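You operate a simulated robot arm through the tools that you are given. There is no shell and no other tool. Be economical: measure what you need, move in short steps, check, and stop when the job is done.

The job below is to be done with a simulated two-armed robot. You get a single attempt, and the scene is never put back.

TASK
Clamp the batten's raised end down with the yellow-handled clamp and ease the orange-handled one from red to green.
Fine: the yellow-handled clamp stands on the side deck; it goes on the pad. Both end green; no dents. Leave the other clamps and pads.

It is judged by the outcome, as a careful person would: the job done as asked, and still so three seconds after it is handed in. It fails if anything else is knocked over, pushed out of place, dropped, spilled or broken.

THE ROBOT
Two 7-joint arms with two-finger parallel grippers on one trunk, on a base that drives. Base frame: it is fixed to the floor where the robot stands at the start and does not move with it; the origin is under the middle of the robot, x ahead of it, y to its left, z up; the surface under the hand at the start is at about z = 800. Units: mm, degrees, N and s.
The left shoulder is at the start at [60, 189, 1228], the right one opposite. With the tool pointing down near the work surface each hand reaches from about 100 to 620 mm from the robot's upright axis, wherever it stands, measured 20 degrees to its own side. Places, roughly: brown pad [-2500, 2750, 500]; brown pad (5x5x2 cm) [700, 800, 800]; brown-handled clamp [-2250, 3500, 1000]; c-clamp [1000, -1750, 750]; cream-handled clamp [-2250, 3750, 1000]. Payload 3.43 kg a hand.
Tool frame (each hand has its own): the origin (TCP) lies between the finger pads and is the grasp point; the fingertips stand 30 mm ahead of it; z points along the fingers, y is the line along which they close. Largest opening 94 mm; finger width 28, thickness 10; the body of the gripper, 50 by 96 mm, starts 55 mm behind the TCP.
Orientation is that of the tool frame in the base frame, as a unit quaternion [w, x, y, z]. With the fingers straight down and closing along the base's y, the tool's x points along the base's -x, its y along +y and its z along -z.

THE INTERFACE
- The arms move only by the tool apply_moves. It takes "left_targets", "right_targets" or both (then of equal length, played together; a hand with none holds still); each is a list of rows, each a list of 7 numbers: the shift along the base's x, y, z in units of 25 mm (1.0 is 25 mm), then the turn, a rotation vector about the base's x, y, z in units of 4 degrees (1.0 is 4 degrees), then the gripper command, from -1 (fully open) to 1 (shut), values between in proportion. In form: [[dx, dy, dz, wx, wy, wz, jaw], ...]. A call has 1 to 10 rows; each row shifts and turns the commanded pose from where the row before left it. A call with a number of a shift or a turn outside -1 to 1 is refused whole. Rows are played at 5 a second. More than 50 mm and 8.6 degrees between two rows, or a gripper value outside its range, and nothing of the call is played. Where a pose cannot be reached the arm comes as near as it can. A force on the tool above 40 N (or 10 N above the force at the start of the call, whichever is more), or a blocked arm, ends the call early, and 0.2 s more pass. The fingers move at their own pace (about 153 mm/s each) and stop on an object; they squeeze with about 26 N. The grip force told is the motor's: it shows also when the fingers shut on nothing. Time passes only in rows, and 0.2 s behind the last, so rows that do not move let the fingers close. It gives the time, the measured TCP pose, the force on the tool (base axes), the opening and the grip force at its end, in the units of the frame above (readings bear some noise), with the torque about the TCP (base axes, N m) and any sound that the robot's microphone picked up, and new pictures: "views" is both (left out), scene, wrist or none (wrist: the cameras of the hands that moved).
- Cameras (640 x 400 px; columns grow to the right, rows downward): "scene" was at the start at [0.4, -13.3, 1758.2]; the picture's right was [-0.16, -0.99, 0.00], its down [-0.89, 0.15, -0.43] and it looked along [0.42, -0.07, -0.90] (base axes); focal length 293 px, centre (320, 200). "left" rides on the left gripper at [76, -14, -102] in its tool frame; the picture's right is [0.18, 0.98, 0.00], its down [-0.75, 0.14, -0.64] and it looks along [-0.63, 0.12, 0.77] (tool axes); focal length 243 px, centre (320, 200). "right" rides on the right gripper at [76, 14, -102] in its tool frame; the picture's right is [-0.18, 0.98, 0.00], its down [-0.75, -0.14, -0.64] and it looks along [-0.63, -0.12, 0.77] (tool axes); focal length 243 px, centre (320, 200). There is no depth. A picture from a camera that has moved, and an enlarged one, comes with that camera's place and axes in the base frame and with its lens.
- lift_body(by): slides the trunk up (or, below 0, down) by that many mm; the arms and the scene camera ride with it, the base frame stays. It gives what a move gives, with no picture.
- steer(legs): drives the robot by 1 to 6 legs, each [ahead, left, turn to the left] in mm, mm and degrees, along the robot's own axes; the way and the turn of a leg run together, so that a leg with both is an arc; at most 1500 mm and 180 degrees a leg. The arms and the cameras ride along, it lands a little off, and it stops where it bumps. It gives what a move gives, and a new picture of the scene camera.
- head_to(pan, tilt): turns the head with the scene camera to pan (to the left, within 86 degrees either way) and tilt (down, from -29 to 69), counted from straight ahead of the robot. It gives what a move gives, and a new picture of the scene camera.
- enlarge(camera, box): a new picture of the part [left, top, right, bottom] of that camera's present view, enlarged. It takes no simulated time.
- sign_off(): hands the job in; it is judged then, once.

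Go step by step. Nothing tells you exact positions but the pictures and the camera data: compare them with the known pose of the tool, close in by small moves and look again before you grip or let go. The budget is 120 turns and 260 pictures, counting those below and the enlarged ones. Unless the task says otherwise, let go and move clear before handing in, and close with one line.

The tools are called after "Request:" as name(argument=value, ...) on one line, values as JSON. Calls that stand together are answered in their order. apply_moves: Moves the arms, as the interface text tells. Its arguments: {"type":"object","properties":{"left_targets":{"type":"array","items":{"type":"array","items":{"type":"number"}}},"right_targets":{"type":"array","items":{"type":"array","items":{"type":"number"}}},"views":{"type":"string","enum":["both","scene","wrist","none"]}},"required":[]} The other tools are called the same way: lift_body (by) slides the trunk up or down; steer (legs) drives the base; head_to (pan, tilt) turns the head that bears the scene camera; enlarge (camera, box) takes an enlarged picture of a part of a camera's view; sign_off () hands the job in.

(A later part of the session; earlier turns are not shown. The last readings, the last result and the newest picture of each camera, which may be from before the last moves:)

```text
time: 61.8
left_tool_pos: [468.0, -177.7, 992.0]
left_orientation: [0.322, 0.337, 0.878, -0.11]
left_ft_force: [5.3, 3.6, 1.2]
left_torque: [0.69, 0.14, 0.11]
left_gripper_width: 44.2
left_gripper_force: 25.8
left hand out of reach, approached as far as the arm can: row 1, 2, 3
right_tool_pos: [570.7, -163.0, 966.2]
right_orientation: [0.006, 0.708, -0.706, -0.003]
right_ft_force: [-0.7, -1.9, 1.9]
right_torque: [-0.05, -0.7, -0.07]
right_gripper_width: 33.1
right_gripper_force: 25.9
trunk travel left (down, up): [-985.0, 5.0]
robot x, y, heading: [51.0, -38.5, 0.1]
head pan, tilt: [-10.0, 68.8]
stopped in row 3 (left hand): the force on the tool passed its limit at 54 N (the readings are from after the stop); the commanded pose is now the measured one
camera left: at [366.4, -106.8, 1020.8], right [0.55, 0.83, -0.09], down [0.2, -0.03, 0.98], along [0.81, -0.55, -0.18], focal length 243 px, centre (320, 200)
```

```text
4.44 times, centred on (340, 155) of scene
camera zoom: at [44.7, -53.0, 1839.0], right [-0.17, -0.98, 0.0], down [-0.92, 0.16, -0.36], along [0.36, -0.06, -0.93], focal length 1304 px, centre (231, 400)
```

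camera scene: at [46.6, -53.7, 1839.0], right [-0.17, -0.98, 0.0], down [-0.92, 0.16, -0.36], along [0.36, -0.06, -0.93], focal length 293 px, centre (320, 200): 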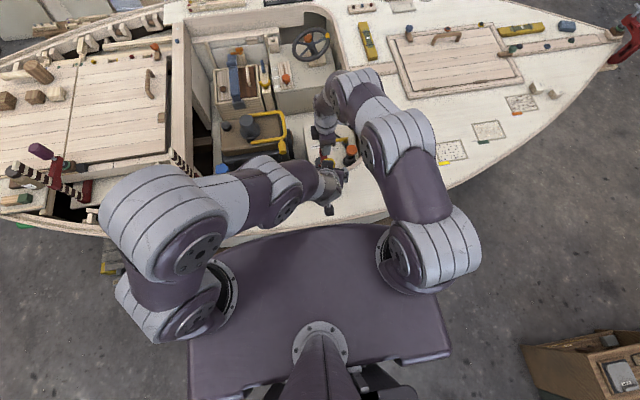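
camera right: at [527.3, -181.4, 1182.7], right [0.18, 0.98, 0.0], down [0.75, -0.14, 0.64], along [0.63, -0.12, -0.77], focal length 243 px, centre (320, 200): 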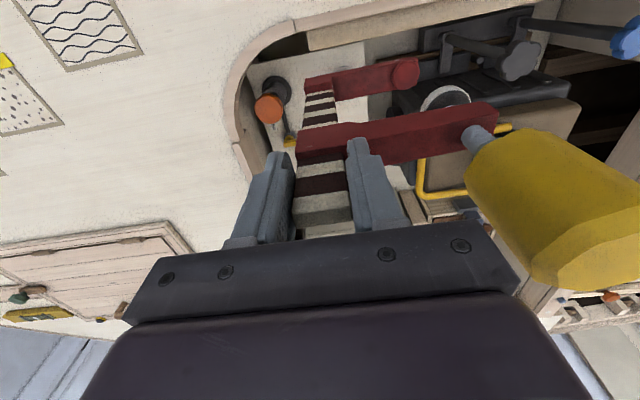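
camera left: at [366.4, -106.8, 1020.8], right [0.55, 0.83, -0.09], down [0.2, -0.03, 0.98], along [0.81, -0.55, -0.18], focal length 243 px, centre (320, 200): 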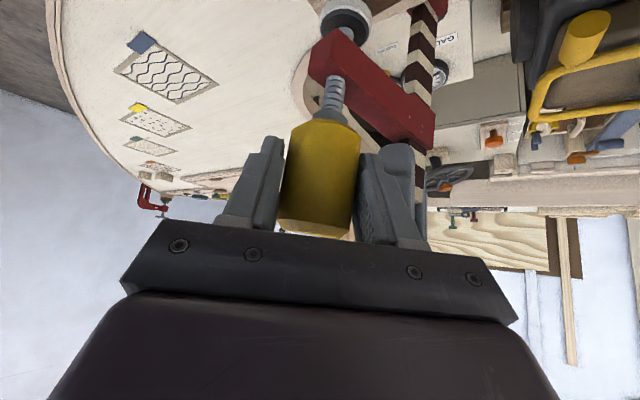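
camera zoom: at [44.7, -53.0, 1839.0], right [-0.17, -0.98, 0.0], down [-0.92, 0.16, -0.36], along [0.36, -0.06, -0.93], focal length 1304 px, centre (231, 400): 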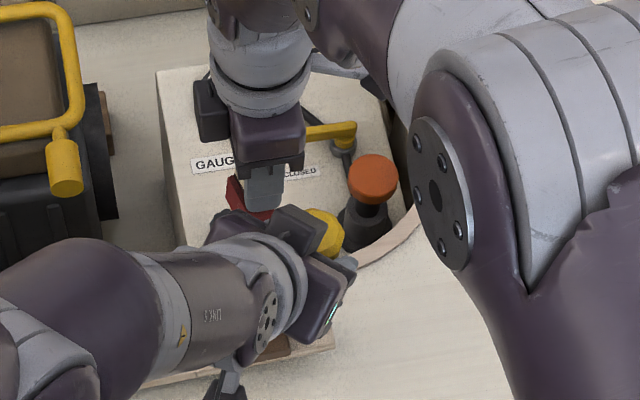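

The left wrist ran to its limit and tugged the clamp off line. I'll open the left hand, retreat along its axis a bit, and look.

Request:
apply_moves(left_targets=[[0, 0, 0, 0, 0, 0, -1], [0, 0, 0, 0, 0, 0, -1], [0, 0, 0, 0, 0, 0, -1], [-0.4, 0.25, 0.75, 0, 0, 0, -1], [-0.4, 0.25, 0.75, 0, 0, 0, -1], [-0.4, 0.25, 0.75, 0, 0, 0, -1], [-0.4, 0.25, 0.75, 0, 0, 0, -1]], views="both")

Request:
enlarge(camera="scene", box=[290, 110, 390, 200])

Request:
enlarge(camera="left", box=[240, 0, 440, 180])

```text
time: 63.4
left_tool_pos: [426.2, -161.9, 1066.2]
left_orientation: [0.322, 0.336, 0.879, -0.105]
left_ft_force: [0.5, 0.7, -0.6]
left_torque: [0.01, 0.02, -0.02]
left_gripper_width: 93.9
left_gripper_force: 0.0
left hand out of reach, approached as far as the arm can: row 5, 7
right_tool_pos: [571.4, -162.9, 964.7]
right_orientation: [0.006, 0.708, -0.706, -0.004]
right_ft_force: [9.8, -1.1, 0.0]
right_torque: [-0.34, -1.32, -0.17]
right_gripper_width: 32.8
right_gripper_force: 25.6
trunk travel left (down, up): [-985.0, 5.0]
robot x, y, heading: [52.6, -38.6, -0.1]
head pan, tilt: [-10.0, 68.8]
camera scene: at [46.4, -52.6, 1839.0], right [-0.17, -0.98, 0.0], down [-0.92, 0.16, -0.36], along [0.36, -0.06, -0.93], focal length 293 px, centre (320, 200)
camera left: at [324.6, -91.8, 1096.2], right [0.54, 0.84, -0.09], down [0.2, -0.03, 0.98], along [0.81, -0.55, -0.19], focal length 243 px, centre (320, 200)
```

scene: 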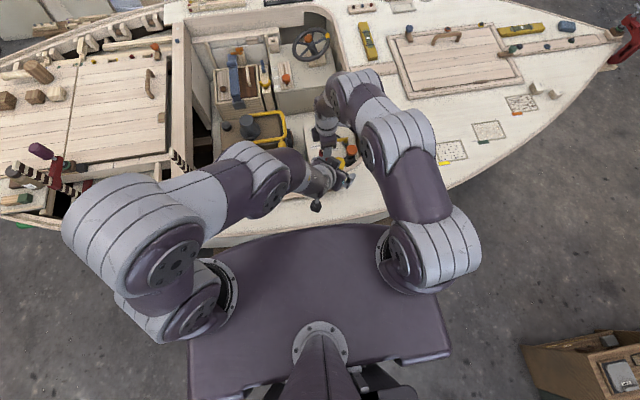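
left: 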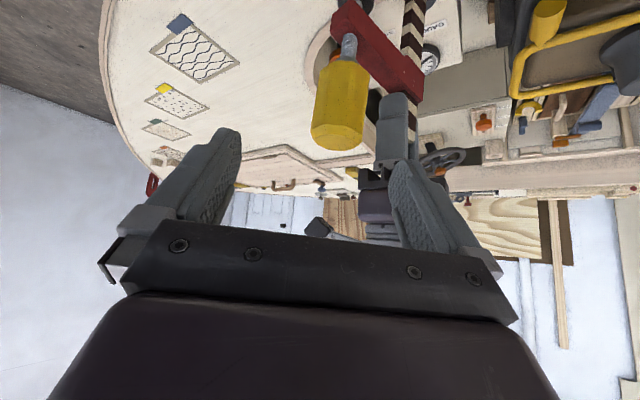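

```text
4.44 times, centred on (340, 155) of scene
camera zoom: at [46.4, -52.6, 1839.0], right [-0.17, -0.98, 0.0], down [-0.92, 0.16, -0.36], along [0.36, -0.06, -0.93], focal length 1304 px, centre (231, 400)
```

zoom: 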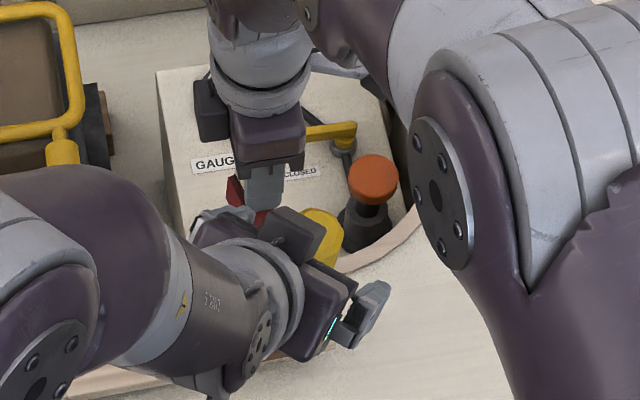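

```text
2.22 times, centred on (340, 90) of left
camera zoom: at [324.6, -91.8, 1096.2], right [0.54, 0.84, -0.09], down [0.2, -0.03, 0.98], along [0.81, -0.55, -0.19], focal length 539 px, centre (276, 444)
```

zoom: 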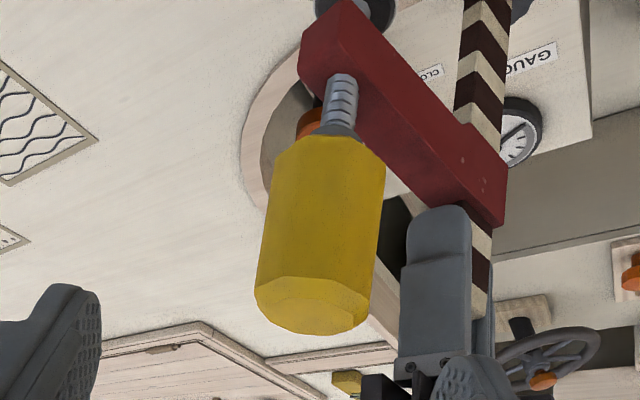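

The clamp has pivoted in the right grip. I'll move the left hand farther off to get a clear look.

Request:
apply_moves(left_targets=[[-1, 0.5, 0.5, 0, 0, 0.8, -1], [-1, 0.7, 0.5, 0, 0, 0.8, -1], [-0.5, 1, 0, 0, 0, 0.8, -1], [0, 1, 0, 0, 0, 0.8, -1], [0, 1, 0, 0, 0, 0.8, -1], [0, 1, 0, 0, 0, 0.8, -1]], views="wrist")

Request:
enlarge(camera="scene", box=[290, 110, 390, 200])

Request:
enlarge(camera="right", box=[200, 0, 440, 200])

```text
time: 64.8
left_tool_pos: [374.6, -49.4, 1105.0]
left_orientation: [0.333, 0.187, 0.923, -0.049]
left_ft_force: [-0.2, -0.2, 0.7]
left_torque: [0.02, 0.0, 0.02]
left_gripper_width: 94.1
left_gripper_force: 0.0
left hand out of reach, approached as far as the arm can: row 5, 6
right_tool_pos: [571.5, -163.2, 964.7]
right_orientation: [0.006, 0.708, -0.706, -0.004]
right_ft_force: [11.5, -0.3, 3.5]
right_torque: [-0.48, -1.19, -0.19]
right_gripper_width: 32.9
right_gripper_force: 26.7
trunk travel left (down, up): [-985.0, 5.0]
robot x, y, heading: [49.7, -41.7, -0.1]
head pan, tilt: [-10.0, 68.8]
camera left: at [255.5, -16.3, 1135.3], right [0.24, 0.97, -0.08], down [0.2, 0.03, 0.98], along [0.95, -0.25, -0.19], focal length 243 px, centre (320, 200)
```

left: 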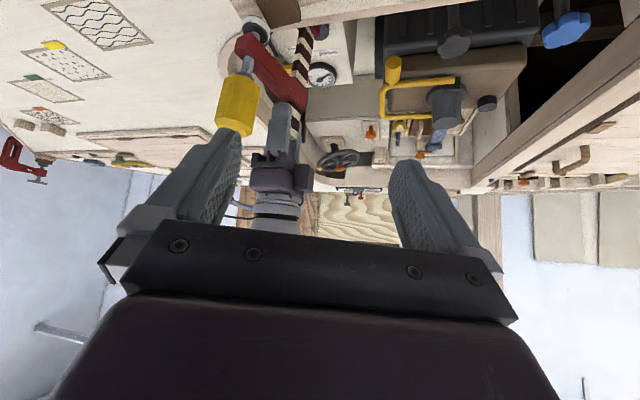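

```text
4.44 times, centred on (340, 155) of scene
camera zoom: at [46.3, -52.2, 1839.0], right [-0.17, -0.98, 0.0], down [-0.92, 0.16, -0.36], along [0.36, -0.06, -0.93], focal length 1304 px, centre (231, 400)
```

zoom: 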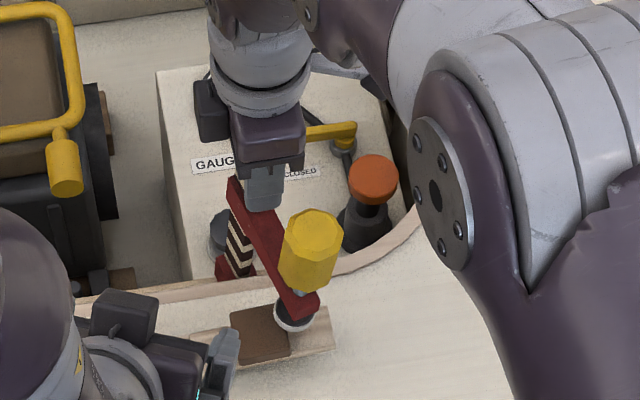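

```text
2.00 times, centred on (320, 100) of right
camera zoom: at [559.1, -240.0, 1069.3], right [-0.98, 0.18, 0.01], down [0.15, 0.76, 0.64], along [0.1, 0.63, -0.77], focal length 485 px, centre (320, 400)
```

zoom: 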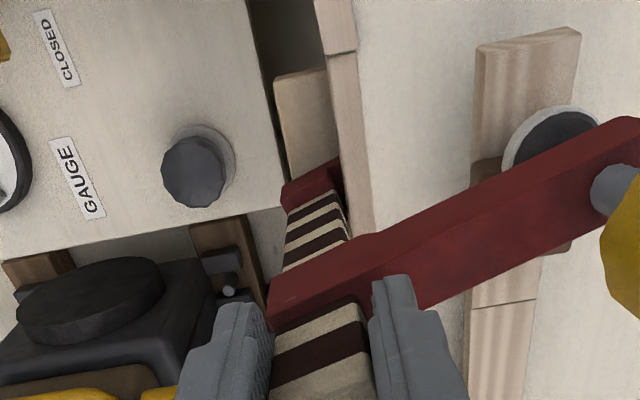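

The clamp twisted ≈20° about its bar in the grip but is otherwise fine. I'll counter-rotate the right hand −20° and move 5 mm off the edge.

Request:
apply_moves(right_targets=[[0.2, 0, 0, 0, 0, 0, 1], [0.05, 0, 0, 0, 0, -1, 1], [0, 0, 0, 0, 0, -1, 1], [0, 0, 0, 0, 0, -1, 1], [0, 0, 0, 0, 0, -1, 1], [0, 0, 0, 0, 0, -0.8, 1]], views="none")

Request:
enlarge(camera="scene", box=[290, 110, 390, 200])

Request:
enlarge(camera="right", box=[200, 0, 440, 200])

```text
time: 66.2
left_tool_pos: [373.7, -49.2, 1105.2]
left_orientation: [0.335, 0.187, 0.922, -0.048]
left_ft_force: [0.4, 0.0, -0.9]
left_torque: [0.0, 0.01, -0.01]
left_gripper_width: 94.0
left_gripper_force: 0.1
right_tool_pos: [575.8, -162.6, 963.7]
right_orientation: [-0.006, -0.58, 0.815, 0.006]
right_ft_force: [-0.5, 0.0, -5.9]
right_torque: [-0.12, -0.26, 0.05]
right_gripper_width: 31.8
right_gripper_force: 25.7
trunk travel left (down, up): [-985.0, 5.0]
robot x, y, heading: [47.9, -38.6, -0.1]
head pan, tilt: [-10.0, 68.8]
```

```text
4.44 times, centred on (340, 155) of scene
camera zoom: at [45.2, -52.9, 1839.0], right [-0.17, -0.98, 0.0], down [-0.92, 0.16, -0.36], along [0.36, -0.06, -0.93], focal length 1304 px, centre (231, 400)
```

zoom: 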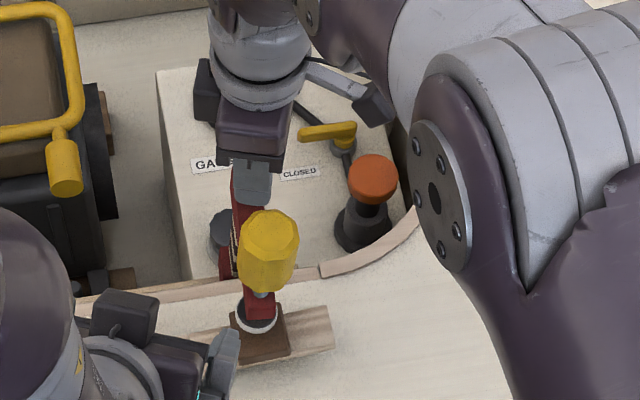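

```text
2.00 times, centred on (320, 100) of right
camera zoom: at [539.6, -232.2, 1068.9], right [-0.87, 0.49, 0.02], down [0.39, 0.67, 0.64], along [0.31, 0.56, -0.77], focal length 485 px, centre (320, 400)
```

zoom: 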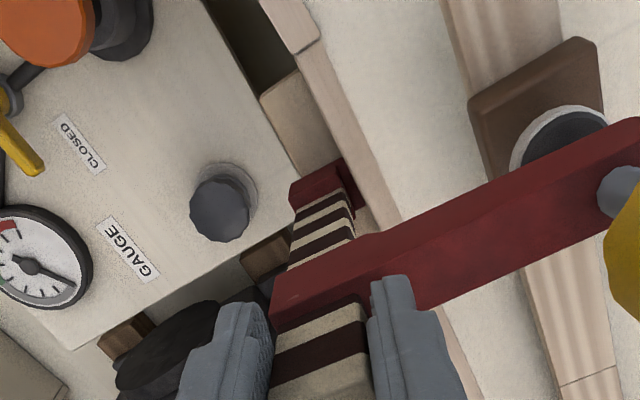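

Restored. Now bring the left hand back with a more positive azimuth (+20°) so the clockwise stroke stays in its reach.

Request:
apply_moves(left_targets=[[0.1, -0.5, 0, 0, 0, 1, -1], [0.1, -0.5, 0, 0, 0, 1, -1], [0.1, -0.5, 0, 0, 0, 1, -1], [0.1, -0.5, 0, 0, 0, 1, -1], [0.1, -0.5, 0, 0, 0, 1, -1], [0.1, -0.5, -0.2, 0, 0, 1, -1], [0.1, -0.5, -0.2, 0, 0, 1, -1], [0.1, -0.5, -0.2, 0, 0, 1, -1], [0.1, -0.5, -0.2, 0, 0, 1, -1], [0.1, -0.4, -0.2, 0, 0, 1, -1]], views="both")

```text
time: 68.4
left_tool_pos: [397.9, -167.8, 1078.2]
left_orientation: [0.331, -0.141, 0.93, 0.07]
left_ft_force: [-0.2, -0.2, 0.0]
left_torque: [0.03, -0.02, 0.01]
left_gripper_width: 93.9
left_gripper_force: 0.1
right_tool_pos: [578.9, -192.7, 965.2]
right_orientation: [-0.006, -0.555, 0.832, 0.007]
right_ft_force: [0.0, 0.1, -5.0]
right_torque: [-0.07, -0.2, 0.01]
right_gripper_width: 32.0
right_gripper_force: 26.0
trunk travel left (down, up): [-985.0, 5.0]
robot x, y, heading: [49.0, -40.0, -0.1]
head pan, tilt: [-10.0, 68.8]
camera scene: at [45.7, -55.2, 1839.1], right [-0.17, -0.98, 0.0], down [-0.92, 0.16, -0.36], along [0.36, -0.06, -0.93], focal length 293 px, centre (320, 200)
camera left: at [285.3, -220.3, 1107.6], right [-0.44, 0.89, -0.08], down [0.13, 0.15, 0.98], along [0.89, 0.42, -0.18], focal length 243 px, centre (320, 200)
```

scene: 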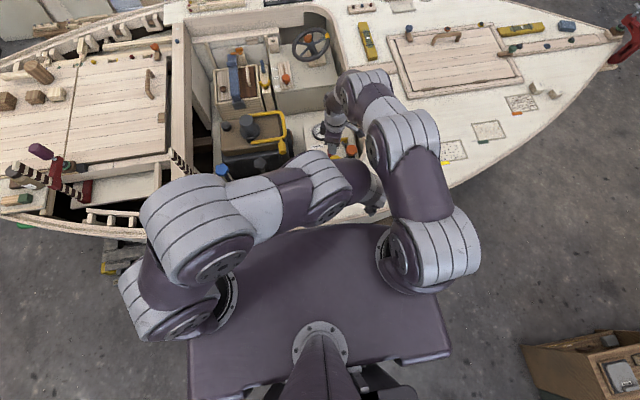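
left: 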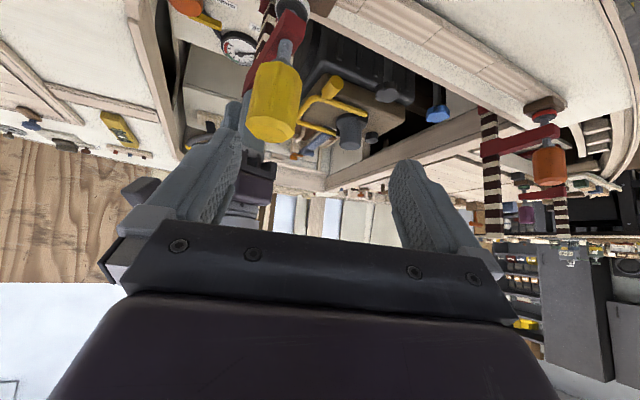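

The right forearm occupies that space. The fix is to have the robot centred on the clamp: I'll retract the left hand, then drive the base to −y in short legs while the right hand compensates (the clamp slides freely along the edge).

Request:
apply_moves(left_targets=[[-0.5, 0.8, 0.5, 0, 0, -1, -1], [-0.5, 0.8, 0.5, 0, 0, -1, -1], [-0.5, 0.8, 0.5, 0, 0, -1, -1], [-0.5, 0.8, 0.5, 0, 0, -1, -1], [0, 0.8, 0, 0, 0, -1, -1], [0, 0.8, 0, 0, 0, -1, -1], [0, 0.8, 0, 0, 0, -1, -1], [0, 0.8, 0, 0, 0, 0, -1], [0, 0.8, 0, 0, 0, 0, -1], [0, 0.8, 0, 0, 0, 0, -1]], right_targets=[[0, 0, 0, 0, 0, 0, 1], [0, 0, 0, 0, 0, 0, 1], [0, 0, 0, 0, 0, 0, 1], [0, 0, 0, 0, 0, 0, 1], [0, 0, 0, 0, 0, 0, 1], [0.1, 0.4, 0, 0, 0, 0.2, 1], [0.1, 0.4, 0, 0, 0, 0.2, 1], [0, 0.4, 0, 0, 0, 0.2, 1], [0, 0.4, 0, 0, 0, 0.2, 1], [0, 0.2, 0, 0, 0, 0, 1]], views="none")

Request:
steer(legs=[[0, -40, 0]])

```text
time: 69.7
left_tool_pos: [385.7, -129.7, 1174.1]
left_orientation: [0.382, -0.004, 0.921, -0.074]
left_ft_force: [0.6, 0.0, -0.1]
left_torque: [0.0, -0.01, -0.02]
left_gripper_width: 93.8
left_gripper_force: 0.0
right_tool_pos: [577.4, -160.9, 965.7]
right_orientation: [-0.004, -0.583, 0.812, 0.005]
right_ft_force: [0.4, 0.7, -5.4]
right_torque: [-0.04, -0.16, -0.03]
right_gripper_width: 32.0
right_gripper_force: 25.9
trunk travel left (down, up): [-985.0, 5.0]
robot x, y, heading: [48.4, -42.0, -0.2]
head pan, tilt: [-10.0, 68.8]
stopped in row 6 (left hand): the arm was blocked; the commanded pose is now the measured one
```

```text
time: 70.6
left_tool_pos: [386.4, -162.2, 1173.6]
left_orientation: [0.381, -0.005, 0.921, -0.079]
left_ft_force: [0.4, 0.8, 0.7]
left_torque: [-0.03, -0.05, -0.03]
left_gripper_width: 94.1
left_gripper_force: 0.0
right_tool_pos: [577.9, -193.7, 965.3]
right_orientation: [-0.008, -0.583, 0.812, 0.003]
right_ft_force: [-0.8, 1.8, -5.7]
right_torque: [-0.07, -0.21, -0.01]
right_gripper_width: 32.0
right_gripper_force: 26.4
trunk travel left (down, up): [-985.0, 5.0]
robot x, y, heading: [51.1, -79.4, -0.1]
head pan, tilt: [-10.0, 68.8]
camera scene: at [46.1, -80.3, 1838.9], right [-0.17, -0.98, 0.01], down [-0.92, 0.16, -0.36], along [0.36, -0.07, -0.93], focal length 293 px, centre (320, 200)
```

scene: 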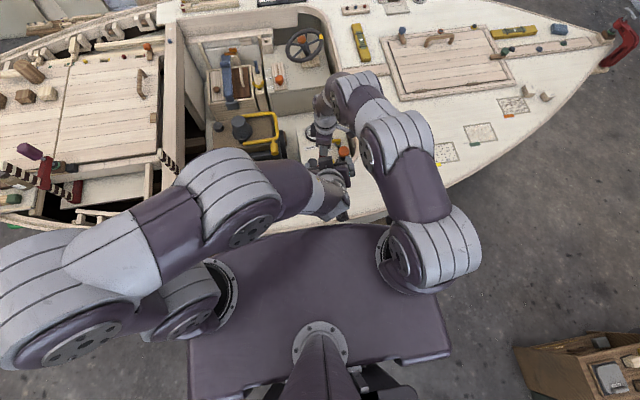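

Request:
apply_moves(left_targets=[[-0.5, 0.6, 0, 0, 0, 0, -1], [-0.5, 0.6, 0, 0, 0, 0, -1], [-0.3, 0.8, 0, 0, 0, 0, -1], [-0.3, 0.8, 0, 0, 0, 0, -1], [0, 0.8, 0, 0, 0, 0, -1], [0, 0.8, 0, 0, 0, 0, -1]], right_targets=[[0, 0.4, 0, 0, 0, 0, 1], [0, 0.4, 0, 0, 0, 0, 1], [0, 0.4, 0, 0, 0, 0, 1], [0, 0.4, 0, 0, 0, 0, 1], [0.1, 0.2, 0, 0, 0, 0, 1], [0, 0.2, 0, 0, 0, 0, 1]], views="scene")

Request:
enlarge(camera="scene", box=[270, 110, 390, 210])

```text
time: 72.2
left_tool_pos: [376.1, -147.0, 1208.1]
left_orientation: [0.408, -0.023, 0.904, -0.123]
left_ft_force: [-0.6, 0.0, -0.5]
left_torque: [0.0, 0.0, 0.02]
left_gripper_width: 93.9
left_gripper_force: 0.2
left hand out of reach, approached as far as the arm can: row 4, 5, 6
right_tool_pos: [579.4, -150.2, 964.6]
right_orientation: [-0.007, -0.582, 0.813, 0.006]
right_ft_force: [-0.8, -0.3, -4.9]
right_torque: [-0.05, -0.18, 0.05]
right_gripper_width: 31.6
right_gripper_force: 26.3
trunk travel left (down, up): [-985.0, 5.0]
robot x, y, heading: [48.8, -76.0, 0.1]
head pan, tilt: [-10.0, 68.8]
stopped in row 6 (left hand): the arm was blocked; the commanded pose is now the measured one
camera scene: at [45.1, -92.7, 1839.0], right [-0.17, -0.98, 0.0], down [-0.92, 0.16, -0.36], along [0.36, -0.06, -0.93], focal length 293 px, centre (320, 200)
```

scene: 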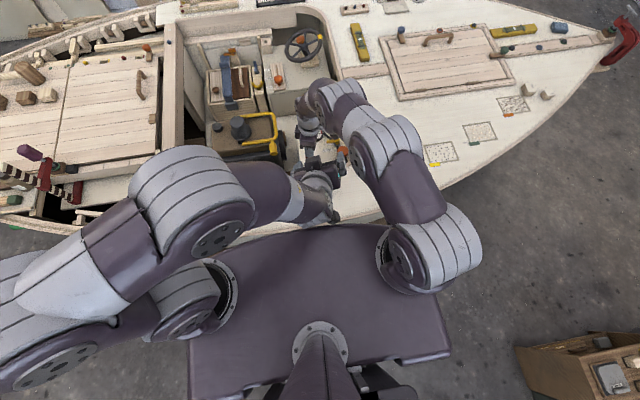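

```text
4.00 times, centred on (330, 160) of scene
camera zoom: at [45.1, -92.7, 1839.0], right [-0.17, -0.98, 0.0], down [-0.92, 0.16, -0.36], along [0.36, -0.06, -0.93], focal length 1173 px, centre (280, 360)
```

zoom: 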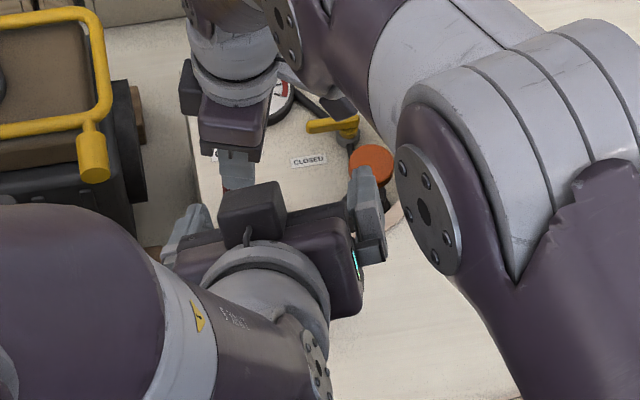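

The tilted left hand is folded too close to its own shoulder. I'll untilt it while moving it to its own side.

Request:
apply_moves(left_targets=[[0, 0.2, 0, 0.26, 0.96, 0, -1], [0, 0.2, 0, 0.26, 0.96, 0, -1], [0, 0.4, 0, 0.26, 0.96, 0, -1], [0, 0.6, 0, 0.26, 0.96, 0, -1], [0, 0.8, 0, 0.26, 0.96, 0, -1], [0, 0.8, 0, 0.26, 0.96, 0, -1], [0, 1, 0, 0.26, 0.96, 0, -1], [0, 1, 0, 0.26, 0.96, 0, -1], [0, 1, 0, 0.26, 0.96, 0, -1], [0, 1, 0, 0.26, 0.96, 0, -1]], views="scene")

Request:
enlarge(camera="scene", box=[270, 110, 390, 210])

```text
time: 74.4
left_tool_pos: [377.6, 29.7, 1209.3]
left_orientation: [0.087, -0.026, 0.996, -0.028]
left_ft_force: [0.3, 0.4, -1.0]
left_torque: [0.0, 0.02, 0.01]
left_gripper_width: 93.9
left_gripper_force: 0.1
right_tool_pos: [582.0, -148.6, 965.5]
right_orientation: [-0.006, -0.583, 0.812, 0.005]
right_ft_force: [1.2, 0.1, -5.3]
right_torque: [-0.07, -0.16, 0.0]
right_gripper_width: 32.0
right_gripper_force: 25.6
trunk travel left (down, up): [-985.0, 5.0]
robot x, y, heading: [49.9, -82.3, -0.1]
head pan, tilt: [-10.0, 68.8]
camera scene: at [47.6, -91.5, 1839.0], right [-0.17, -0.98, 0.0], down [-0.92, 0.16, -0.36], along [0.36, -0.06, -0.93], focal length 293 px, centre (320, 200)
```

scene: 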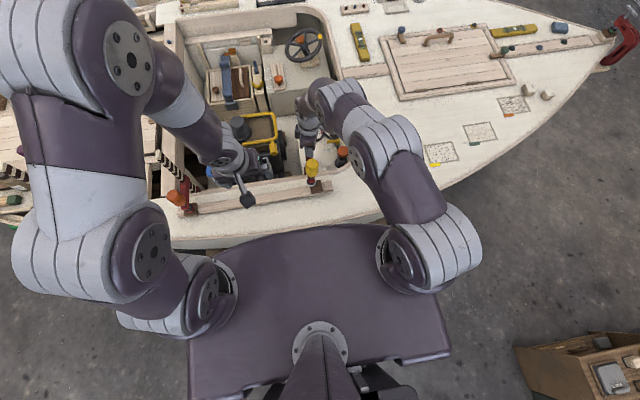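

```text
4.00 times, centred on (330, 160) of scene
camera zoom: at [47.6, -91.5, 1839.0], right [-0.17, -0.98, 0.0], down [-0.92, 0.16, -0.36], along [0.36, -0.06, -0.93], focal length 1173 px, centre (280, 360)
```

zoom: 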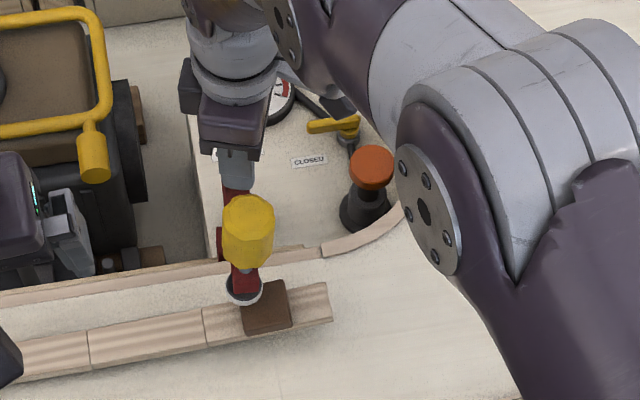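

Clear now. Two more −45 mm legs with compensation, ending near base y≈−170.

Request:
steer(legs=[[0, -42, 0]])

Request:
apply_moves(right_targets=[[0, 0.5, 0, 0, 0, 0, 1], [0, 0.5, 0, 0, 0, 0, 1], [0, 0.5, 0, 0, 0, 0, 1], [0, 0.2, 0, 0, 0, 0, 1]], views="none")

Request:
steer(legs=[[0, -42, 0]])

Request:
apply_moves(right_targets=[[0, 0.5, 0, 0, 0, 0, 1], [0, 0.5, 0, 0, 0, 0, 1], [0, 0.3, 0, 0, 0, 0, 1], [0, 0, 0, 0, 0, 0, 1]], views="scene")

Request:
enlarge(camera="scene", box=[250, 110, 370, 210])

```text
time: 75.3
left_tool_pos: [376.9, -4.9, 1208.9]
left_orientation: [0.087, -0.027, 0.995, -0.03]
left_ft_force: [-0.5, 0.5, 1.0]
left_torque: [-0.06, 0.01, -0.03]
left_gripper_width: 93.9
left_gripper_force: 0.0
right_tool_pos: [580.1, -183.9, 965.4]
right_orientation: [-0.007, -0.583, 0.812, 0.004]
right_ft_force: [-0.3, 0.6, -4.9]
right_torque: [-0.08, -0.18, -0.04]
right_gripper_width: 31.7
right_gripper_force: 25.7
trunk travel left (down, up): [-985.0, 5.0]
robot x, y, heading: [49.4, -119.4, 0.2]
head pan, tilt: [-10.0, 68.8]
camera scene: at [45.5, -121.7, 1838.9], right [-0.17, -0.99, 0.01], down [-0.92, 0.16, -0.36], along [0.36, -0.07, -0.93], focal length 293 px, centre (320, 200)
```

scene: 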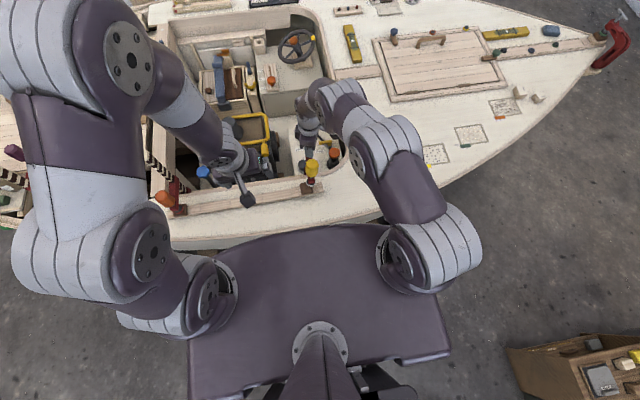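

```text
time: 76.3
left_tool_pos: [376.1, -13.7, 1209.1]
left_orientation: [0.088, -0.026, 0.995, -0.027]
left_ft_force: [0.5, -0.3, 0.1]
left_torque: [0.01, -0.01, 0.02]
left_gripper_width: 94.0
left_gripper_force: 0.1
right_tool_pos: [580.1, -148.2, 963.0]
right_orientation: [-0.005, -0.583, 0.812, 0.006]
right_ft_force: [1.0, -0.5, -4.4]
right_torque: [-0.02, -0.21, 0.02]
right_gripper_width: 32.0
right_gripper_force: 26.3
trunk travel left (down, up): [-985.0, 5.0]
robot x, y, heading: [54.0, -122.7, 0.3]
head pan, tilt: [-10.0, 68.8]
```

```text
time: 77.2
left_tool_pos: [376.7, -45.2, 1207.5]
left_orientation: [0.087, -0.026, 0.995, -0.031]
left_ft_force: [0.7, 1.3, 0.2]
left_torque: [-0.06, -0.01, 0.01]
left_gripper_width: 94.1
left_gripper_force: 0.1
right_tool_pos: [579.3, -182.1, 965.5]
right_orientation: [-0.008, -0.583, 0.812, 0.004]
right_ft_force: [-0.3, 1.1, -4.8]
right_torque: [-0.09, -0.19, 0.02]
right_gripper_width: 31.7
right_gripper_force: 26.1
trunk travel left (down, up): [-985.0, 5.0]
robot x, y, heading: [48.2, -164.5, 0.0]
head pan, tilt: [-10.0, 68.8]
camera scene: at [45.4, -162.4, 1839.0], right [-0.17, -0.99, 0.01], down [-0.92, 0.16, -0.36], along [0.36, -0.07, -0.93], focal length 293 px, centre (320, 200)
```

scene: 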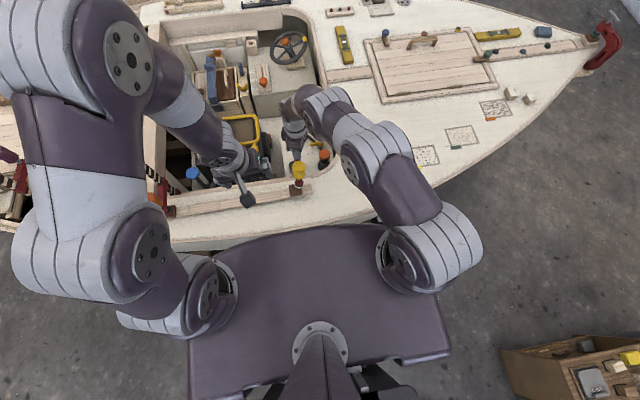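

```text
time: 78.2
left_tool_pos: [375.8, -55.4, 1209.1]
left_orientation: [0.088, -0.027, 0.995, -0.027]
left_ft_force: [-2.0, 0.2, 0.5]
left_torque: [0.02, 0.01, 0.0]
left_gripper_width: 94.1
left_gripper_force: 0.0
right_tool_pos: [580.6, -157.4, 963.5]
right_orientation: [-0.006, -0.584, 0.812, 0.006]
right_ft_force: [-0.1, 0.0, -4.1]
right_torque: [-0.04, -0.18, -0.02]
right_gripper_width: 32.0
right_gripper_force: 26.3
trunk travel left (down, up): [-985.0, 5.0]
robot x, y, heading: [47.9, -161.8, 0.3]
head pan, tilt: [-10.0, 68.8]
camera scene: at [45.5, -177.2, 1839.0], right [-0.17, -0.99, 0.0], down [-0.92, 0.16, -0.36], along [0.36, -0.06, -0.93], focal length 293 px, centre (320, 200)
```

scene: 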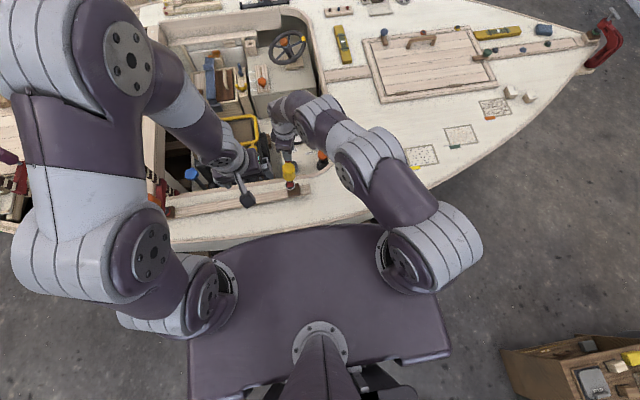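

```text
4.00 times, centred on (310, 160) of scene
camera zoom: at [45.5, -177.2, 1839.0], right [-0.17, -0.99, 0.0], down [-0.92, 0.16, -0.36], along [0.36, -0.06, -0.93], focal length 1173 px, centre (360, 360)
```

zoom: 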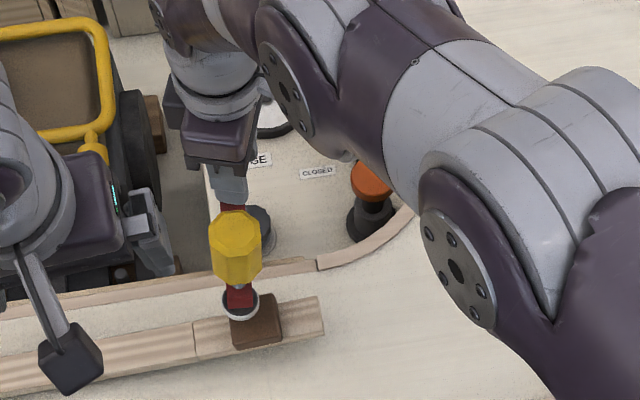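

Base is now centred on the clamp. I'll trim the clamp over the pad (−12 mm y, −4 mm x) and bring the left hand to a tilted pre-grasp near az −10°.

Request:
apply_moves(left_targets=[[0.15, -0.1, 0, 0, 0, -1, -1], [0.15, -0.1, 0, 0, 0, -1, -1], [0.15, -0.2, -0.5, 0, 0, -1, -1], [0.15, -0.3, -0.7, -0.17, -0.98, 0, -1], [0.15, -0.4, -0.8, -0.17, -0.98, 0, -1], [0.15, -0.4, -0.8, -0.17, -0.98, 0, -1], [0.15, -0.5, -0.8, -0.17, -0.98, 0, -1], [0.15, -0.5, -0.8, -0.17, -0.98, 0, -1], [0.15, -0.5, -0.8, -0.17, -0.98, 0, -1], [0.15, -0.5, -0.6, -0.17, -0.98, 0, -1]], right_targets=[[0, -0.2, 0, 0, 0, 0, 1], [-0.1, -0.2, 0, 0, 0, 0, 1], [-0.05, -0.1, 0, 0, 0, 0, 1], [0, 0, 0, 0, 0, 0, 1], [0, 0, 0, 0, 0, 0, 1], [0, 0, 0, 0, 0, 0, 1], [0, 0, 0, 0, 0, 0, 1], [0, 0, 0, 0, 0, 0, 1], [0, 0, 0, 0, 0, 0, 1], [0, 0, 0, 0, 0, 0, 1]], views="both")

```text
time: 80.4
left_tool_pos: [412.5, -121.2, 1103.1]
left_orientation: [0.27, 0.078, 0.959, -0.038]
left_ft_force: [-0.3, 0.1, -0.1]
left_torque: [0.03, 0.0, 0.01]
left_gripper_width: 93.9
left_gripper_force: 0.0
left hand out of reach, approached as far as the arm can: row 6, 7, 8, 10
right_tool_pos: [577.3, -169.4, 963.9]
right_orientation: [-0.005, -0.584, 0.812, 0.006]
right_ft_force: [0.1, -0.4, -5.2]
right_torque: [-0.06, -0.19, 0.01]
right_gripper_width: 31.6
right_gripper_force: 25.8
trunk travel left (down, up): [-985.0, 5.0]
robot x, y, heading: [48.8, -165.7, 0.1]
head pan, tilt: [-10.0, 68.8]
camera scene: at [46.3, -177.4, 1839.0], right [-0.17, -0.99, 0.0], down [-0.92, 0.16, -0.36], along [0.36, -0.06, -0.93], focal length 293 px, centre (320, 200)
camera right: at [540.8, -238.7, 1067.9], right [-0.87, 0.49, 0.02], down [0.38, 0.67, 0.64], along [0.3, 0.56, -0.77], focal length 243 px, centre (320, 200)
camera left: at [294.5, -114.2, 1151.4], right [0.01, 0.99, -0.13], down [0.33, 0.11, 0.94], along [0.94, -0.05, -0.33], focal length 243 px, centre (320, 200)
```

scene: 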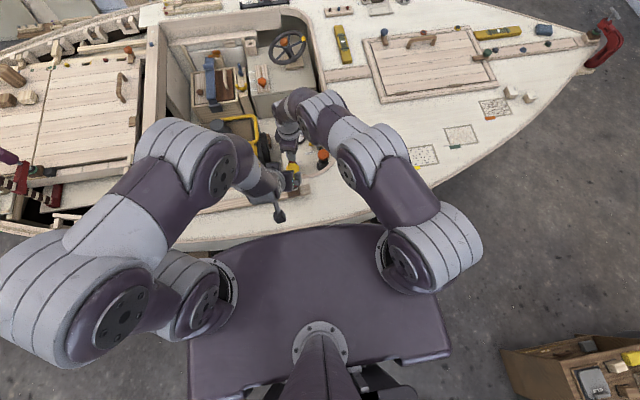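
right: 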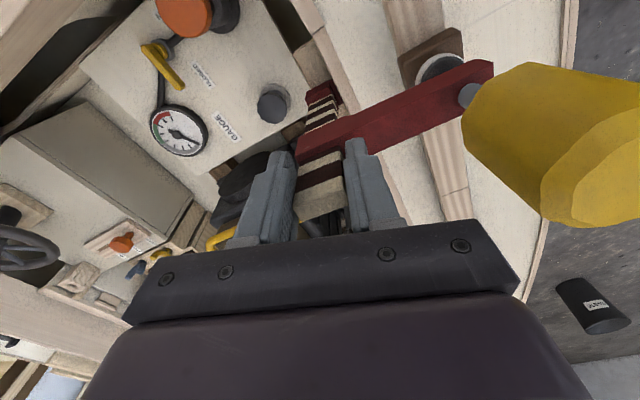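
left: 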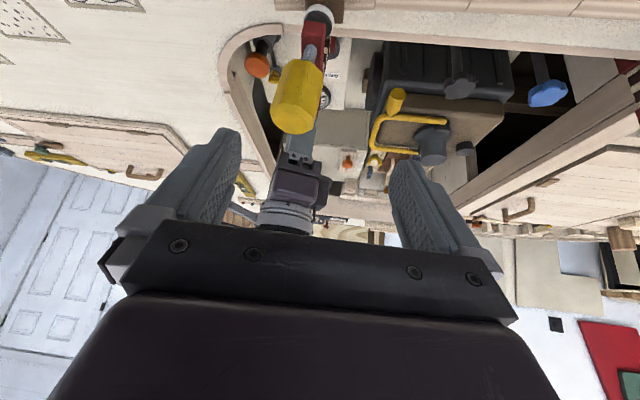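

Handle axis ≈[482,-154]. Correct sideways 18 mm, advance along the tool and grip.

Request:
apply_moves(left_targets=[[0, -0.72, 0, 0, 0, 0, -1], [0.47, -0.11, -0.78, 0, 0, 0, -1], [0.47, -0.11, -0.78, 0, 0, 0, -1], [0.47, -0.11, -0.78, 0, 0, 0, -1], [0.47, -0.11, -0.78, 0, 0, 0, -1]], views="wrist")

```text
time: 81.6
left_tool_pos: [458.9, -150.0, 1025.8]
left_orientation: [0.27, 0.078, 0.959, -0.043]
left_ft_force: [-0.2, -0.5, -0.6]
left_torque: [0.0, 0.0, -0.05]
left_gripper_width: 93.9
left_gripper_force: 0.2
right_tool_pos: [576.9, -169.0, 962.5]
right_orientation: [-0.005, -0.583, 0.812, 0.007]
right_ft_force: [0.3, -0.7, -4.4]
right_torque: [-0.07, -0.2, -0.01]
right_gripper_width: 31.6
right_gripper_force: 26.2
trunk travel left (down, up): [-985.0, 5.0]
robot x, y, heading: [50.4, -164.2, 0.3]
head pan, tilt: [-10.0, 68.8]
camera left: at [341.7, -141.5, 1073.5], right [0.02, 0.99, -0.14], down [0.33, 0.12, 0.94], along [0.94, -0.06, -0.33], focal length 243 px, centre (320, 200)
```

left: 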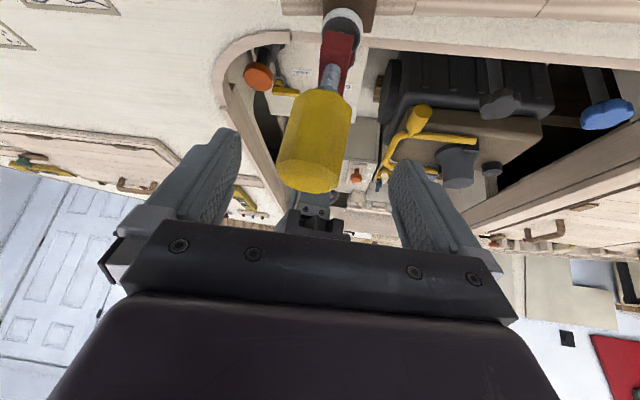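

Request:
apply_moves(left_targets=[[0.47, -0.11, -0.78, 0, 0, 0, -1], [0.47, -0.11, -0.78, 0, 0, 0, -1], [0, 0, 0, 0, 0, 0, 0], [0, 0, 0, 0, 0, 0, 1], [0, 0, 0, 0, 0, 0, 1]], views="none")

Request:
apply_moves(left_targets=[[0, 0, -0.1, 0, 0, 0, 1], [0, 0, -0.1, 0, 0, 0, 1], [0, 0, -0.1, 0, 0, 0, 1]], views="wrist")

```text
time: 82.8
left_tool_pos: [483.1, -154.4, 986.0]
left_orientation: [0.27, 0.078, 0.959, -0.043]
left_ft_force: [3.2, 2.1, -0.2]
left_torque: [0.69, 0.33, 0.01]
left_gripper_width: 44.4
left_gripper_force: 25.9
right_tool_pos: [576.5, -169.9, 965.1]
right_orientation: [-0.007, -0.584, 0.812, 0.006]
right_ft_force: [-3.0, -2.3, 0.0]
right_torque: [-0.56, -0.09, 0.26]
right_gripper_width: 31.8
right_gripper_force: 26.1
trunk travel left (down, up): [-985.0, 5.0]
robot x, y, heading: [49.7, -158.3, 0.1]
head pan, tilt: [-10.0, 68.8]
```

```text
time: 83.6
left_tool_pos: [481.5, -156.3, 979.1]
left_orientation: [0.271, 0.078, 0.958, -0.044]
left_ft_force: [1.5, 2.3, 1.0]
left_torque: [0.56, 0.0, 0.03]
left_gripper_width: 44.1
left_gripper_force: 25.2
right_tool_pos: [575.6, -169.3, 964.0]
right_orientation: [-0.006, -0.583, 0.812, 0.006]
right_ft_force: [-0.8, -2.5, -5.7]
right_torque: [-0.59, -0.3, 0.25]
right_gripper_width: 31.8
right_gripper_force: 25.9
trunk travel left (down, up): [-985.0, 5.0]
robot x, y, heading: [47.3, -162.9, 0.0]
head pan, tilt: [-10.0, 68.8]
camera left: at [364.3, -146.8, 1027.6], right [0.02, 0.99, -0.14], down [0.33, 0.12, 0.94], along [0.94, -0.06, -0.33], focal length 243 px, centre (320, 200)
```

left: 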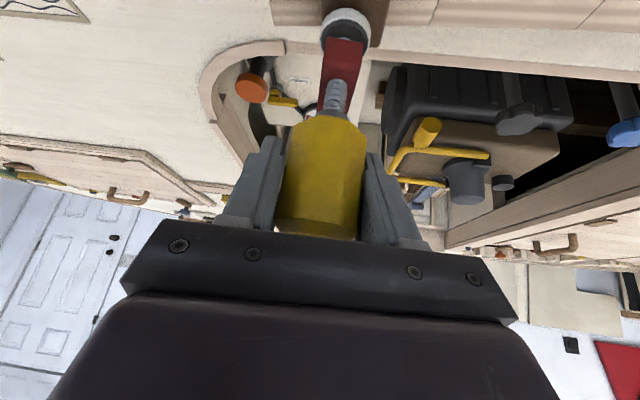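

The handle went down 7 mm with practically no reaction—the arm seems to slide on the bar. Push on gently until the swivel meets the pad.

Request:
apply_moves(left_targets=[[0, 0, -0.12, 0, 0, 0, 1], [0, 0, -0.12, 0, 0, 0, 1], [0, 0, -0.12, 0, 0, 0, 1]], views="none")

Request:
enlarge(camera="left", box=[240, 0, 440, 160])

Request:
enlarge(camera="right", box=[200, 0, 520, 240])

```text
time: 84.4
left_tool_pos: [484.2, -155.4, 971.3]
left_orientation: [0.271, 0.078, 0.959, -0.044]
left_ft_force: [1.7, 2.9, 0.9]
left_torque: [0.41, 0.14, 0.02]
left_gripper_width: 44.4
left_gripper_force: 26.0
right_tool_pos: [575.1, -169.2, 964.3]
right_orientation: [-0.006, -0.584, 0.812, 0.006]
right_ft_force: [-2.6, -2.4, -5.5]
right_torque: [-0.43, -0.42, 0.27]
right_gripper_width: 31.5
right_gripper_force: 26.1
trunk travel left (down, up): [-985.0, 5.0]
robot x, y, heading: [53.6, -161.6, -0.0]
head pan, tilt: [-10.0, 68.8]
```

```text
2.50 times, centred on (340, 80) of left
camera zoom: at [364.3, -147.2, 1019.0], right [0.01, 0.99, -0.14], down [0.33, 0.12, 0.94], along [0.94, -0.06, -0.33], focal length 606 px, centre (270, 500)
```

zoom: 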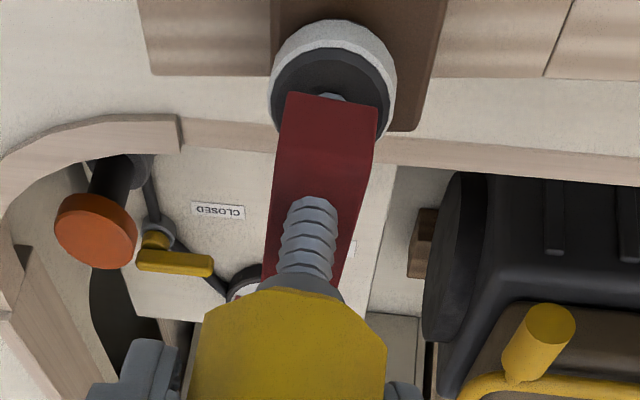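

```text
1.67 times, centred on (360, 120) of right
camera zoom: at [540.2, -237.9, 1068.1], right [-0.87, 0.49, 0.02], down [0.38, 0.67, 0.64], along [0.3, 0.56, -0.77], focal length 404 px, centre (253, 333)
```

zoom: 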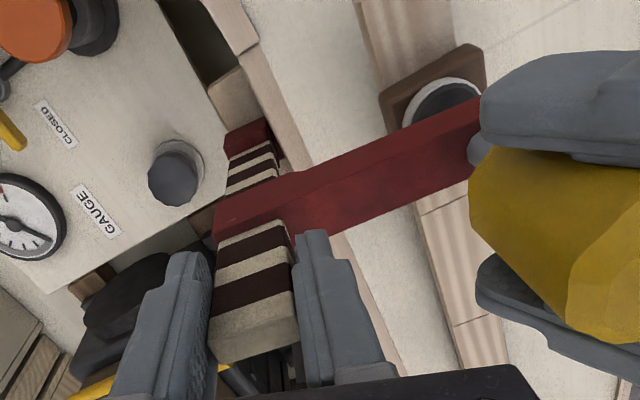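

The arm does slide on the bar. Shift both hands +4 mm in y to centre, then keep pressing down until contact.

Request:
apply_moves(left_targets=[[0, 0.16, 0, 0, 0, 0, 1], [0, 0, -0.12, 0, 0, 0, 1], [0, 0, -0.12, 0, 0, 0, 1]], right_targets=[[0, 0.16, 0, 0, 0, 0, 1], [0, 0, 0, 0, 0, 0, 1], [0, 0, 0, 0, 0, 0, 1]], views="none")

Request:
apply_moves(left_targets=[[0, 0, -0.12, 0, 0, 0, 1], [0, 0, -0.12, 0, 0, 0, 1]], views="none")

Request:
enlarge(camera="left", box=[240, 0, 440, 160])

Request:
enlarge(camera="right", box=[200, 0, 520, 240])

```text
time: 85.2
left_tool_pos: [480.9, -152.9, 964.8]
left_orientation: [0.271, 0.078, 0.958, -0.043]
left_ft_force: [4.0, -0.6, 1.1]
left_torque: [0.58, 0.02, -0.01]
left_gripper_width: 44.2
left_gripper_force: 25.9
right_tool_pos: [575.6, -164.8, 963.7]
right_orientation: [-0.006, -0.584, 0.812, 0.005]
right_ft_force: [-3.9, -0.3, -6.9]
right_torque: [-0.69, -0.26, 0.02]
right_gripper_width: 31.7
right_gripper_force: 25.8
trunk travel left (down, up): [-985.0, 5.0]
robot x, y, heading: [50.8, -160.6, -0.0]
head pan, tilt: [-10.0, 68.8]
```

```text
time: 85.8
left_tool_pos: [481.3, -151.9, 959.5]
left_orientation: [0.271, 0.079, 0.958, -0.043]
left_ft_force: [5.2, -2.9, 1.6]
left_torque: [0.72, -0.03, -0.01]
left_gripper_width: 44.0
left_gripper_force: 26.0
right_tool_pos: [575.9, -165.4, 964.8]
right_orientation: [-0.005, -0.584, 0.812, 0.006]
right_ft_force: [-4.8, 0.4, -4.8]
right_torque: [-0.87, -0.17, -0.09]
right_gripper_width: 32.1
right_gripper_force: 26.0
trunk travel left (down, up): [-985.0, 5.0]
robot x, y, heading: [50.4, -163.7, 0.2]
head pan, tilt: [-10.0, 68.8]
```

```text
2.50 times, centred on (340, 80) of left
camera zoom: at [364.1, -143.6, 1006.9], right [0.02, 0.99, -0.14], down [0.33, 0.12, 0.94], along [0.94, -0.06, -0.32], focal length 606 px, centre (270, 500)
```

zoom: 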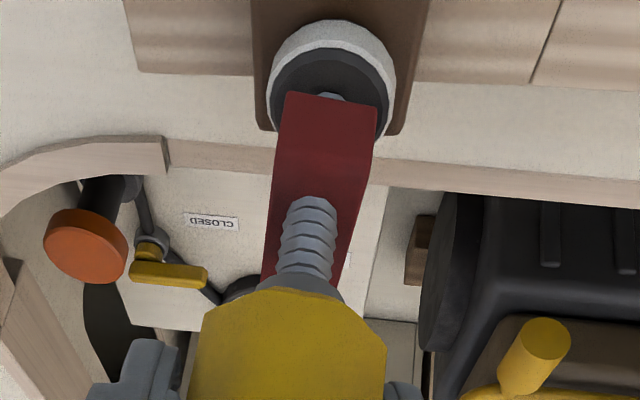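

```text
1.67 times, centred on (360, 120) of right
camera zoom: at [540.1, -234.6, 1068.1], right [-0.87, 0.49, 0.02], down [0.38, 0.67, 0.64], along [0.3, 0.56, -0.77], focal length 404 px, centre (253, 333)
```

zoom: 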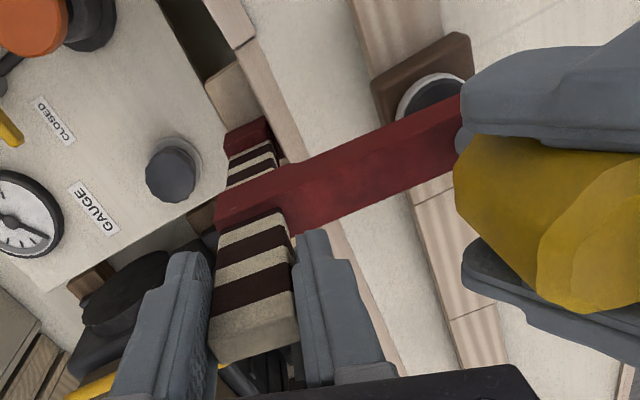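

Request:
apply_moves(left_targets=[[0, 0, -0.12, 0, 0, 0, 1], [0, 0, -0.12, 0, 0, 0, 1]], views="none")

Request:
apply_moves(left_targets=[[0, 0, -0.12, 0, 0, 0, 1], [0, 0, -0.1, 0, 0, 0, 1]], views="none")

Request:
enlarge(camera="left", box=[240, 0, 440, 160])

Request:
enlarge(camera="right", box=[200, 0, 520, 240])

```text
time: 86.4
left_tool_pos: [482.6, -153.8, 954.3]
left_orientation: [0.271, 0.078, 0.958, -0.044]
left_ft_force: [5.1, -4.7, 3.7]
left_torque: [0.61, -0.01, 0.02]
left_gripper_width: 44.4
left_gripper_force: 26.6
right_tool_pos: [575.7, -166.2, 963.4]
right_orientation: [-0.006, -0.584, 0.812, 0.006]
right_ft_force: [-5.6, 3.2, -5.5]
right_torque: [-0.86, -0.24, -0.15]
right_gripper_width: 31.6
right_gripper_force: 25.6
trunk travel left (down, up): [-985.0, 5.0]
robot x, y, heading: [51.1, -163.6, 0.0]
head pan, tilt: [-10.0, 68.8]
```

```text
time: 87.0
left_tool_pos: [482.3, -151.5, 949.3]
left_orientation: [0.272, 0.079, 0.958, -0.043]
left_ft_force: [6.7, -4.8, 8.5]
left_torque: [0.53, -0.03, 0.0]
left_gripper_width: 44.2
left_gripper_force: 26.4
right_tool_pos: [574.8, -166.6, 964.6]
right_orientation: [-0.005, -0.584, 0.812, 0.005]
right_ft_force: [-6.0, 2.3, -5.5]
right_torque: [-0.99, -0.26, -0.09]
right_gripper_width: 31.9
right_gripper_force: 26.4
trunk travel left (down, up): [-985.0, 5.0]
robot x, y, heading: [49.6, -161.4, -0.2]
head pan, tilt: [-10.0, 68.8]
```

```text
2.50 times, centred on (340, 80) of left
camera zoom: at [363.8, -143.5, 996.1], right [0.02, 0.99, -0.14], down [0.33, 0.12, 0.94], along [0.94, -0.06, -0.32], focal length 606 px, centre (270, 500)
```

zoom: 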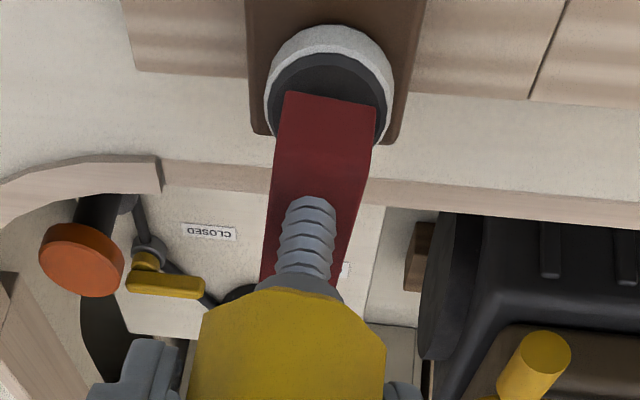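

```text
1.67 times, centred on (360, 120) of right
camera zoom: at [539.7, -234.9, 1068.6], right [-0.87, 0.49, 0.01], down [0.38, 0.67, 0.64], along [0.3, 0.56, -0.77], focal length 404 px, centre (253, 333)
```

zoom: 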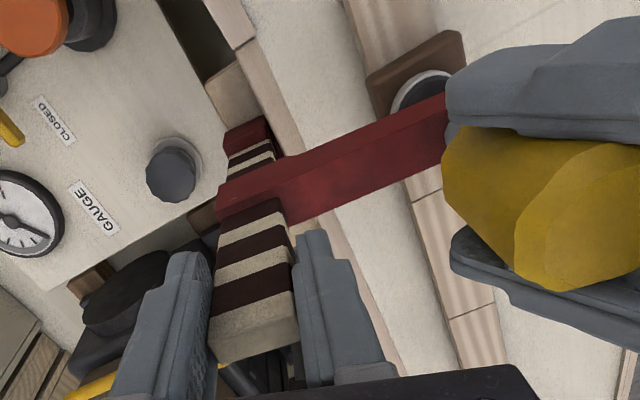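

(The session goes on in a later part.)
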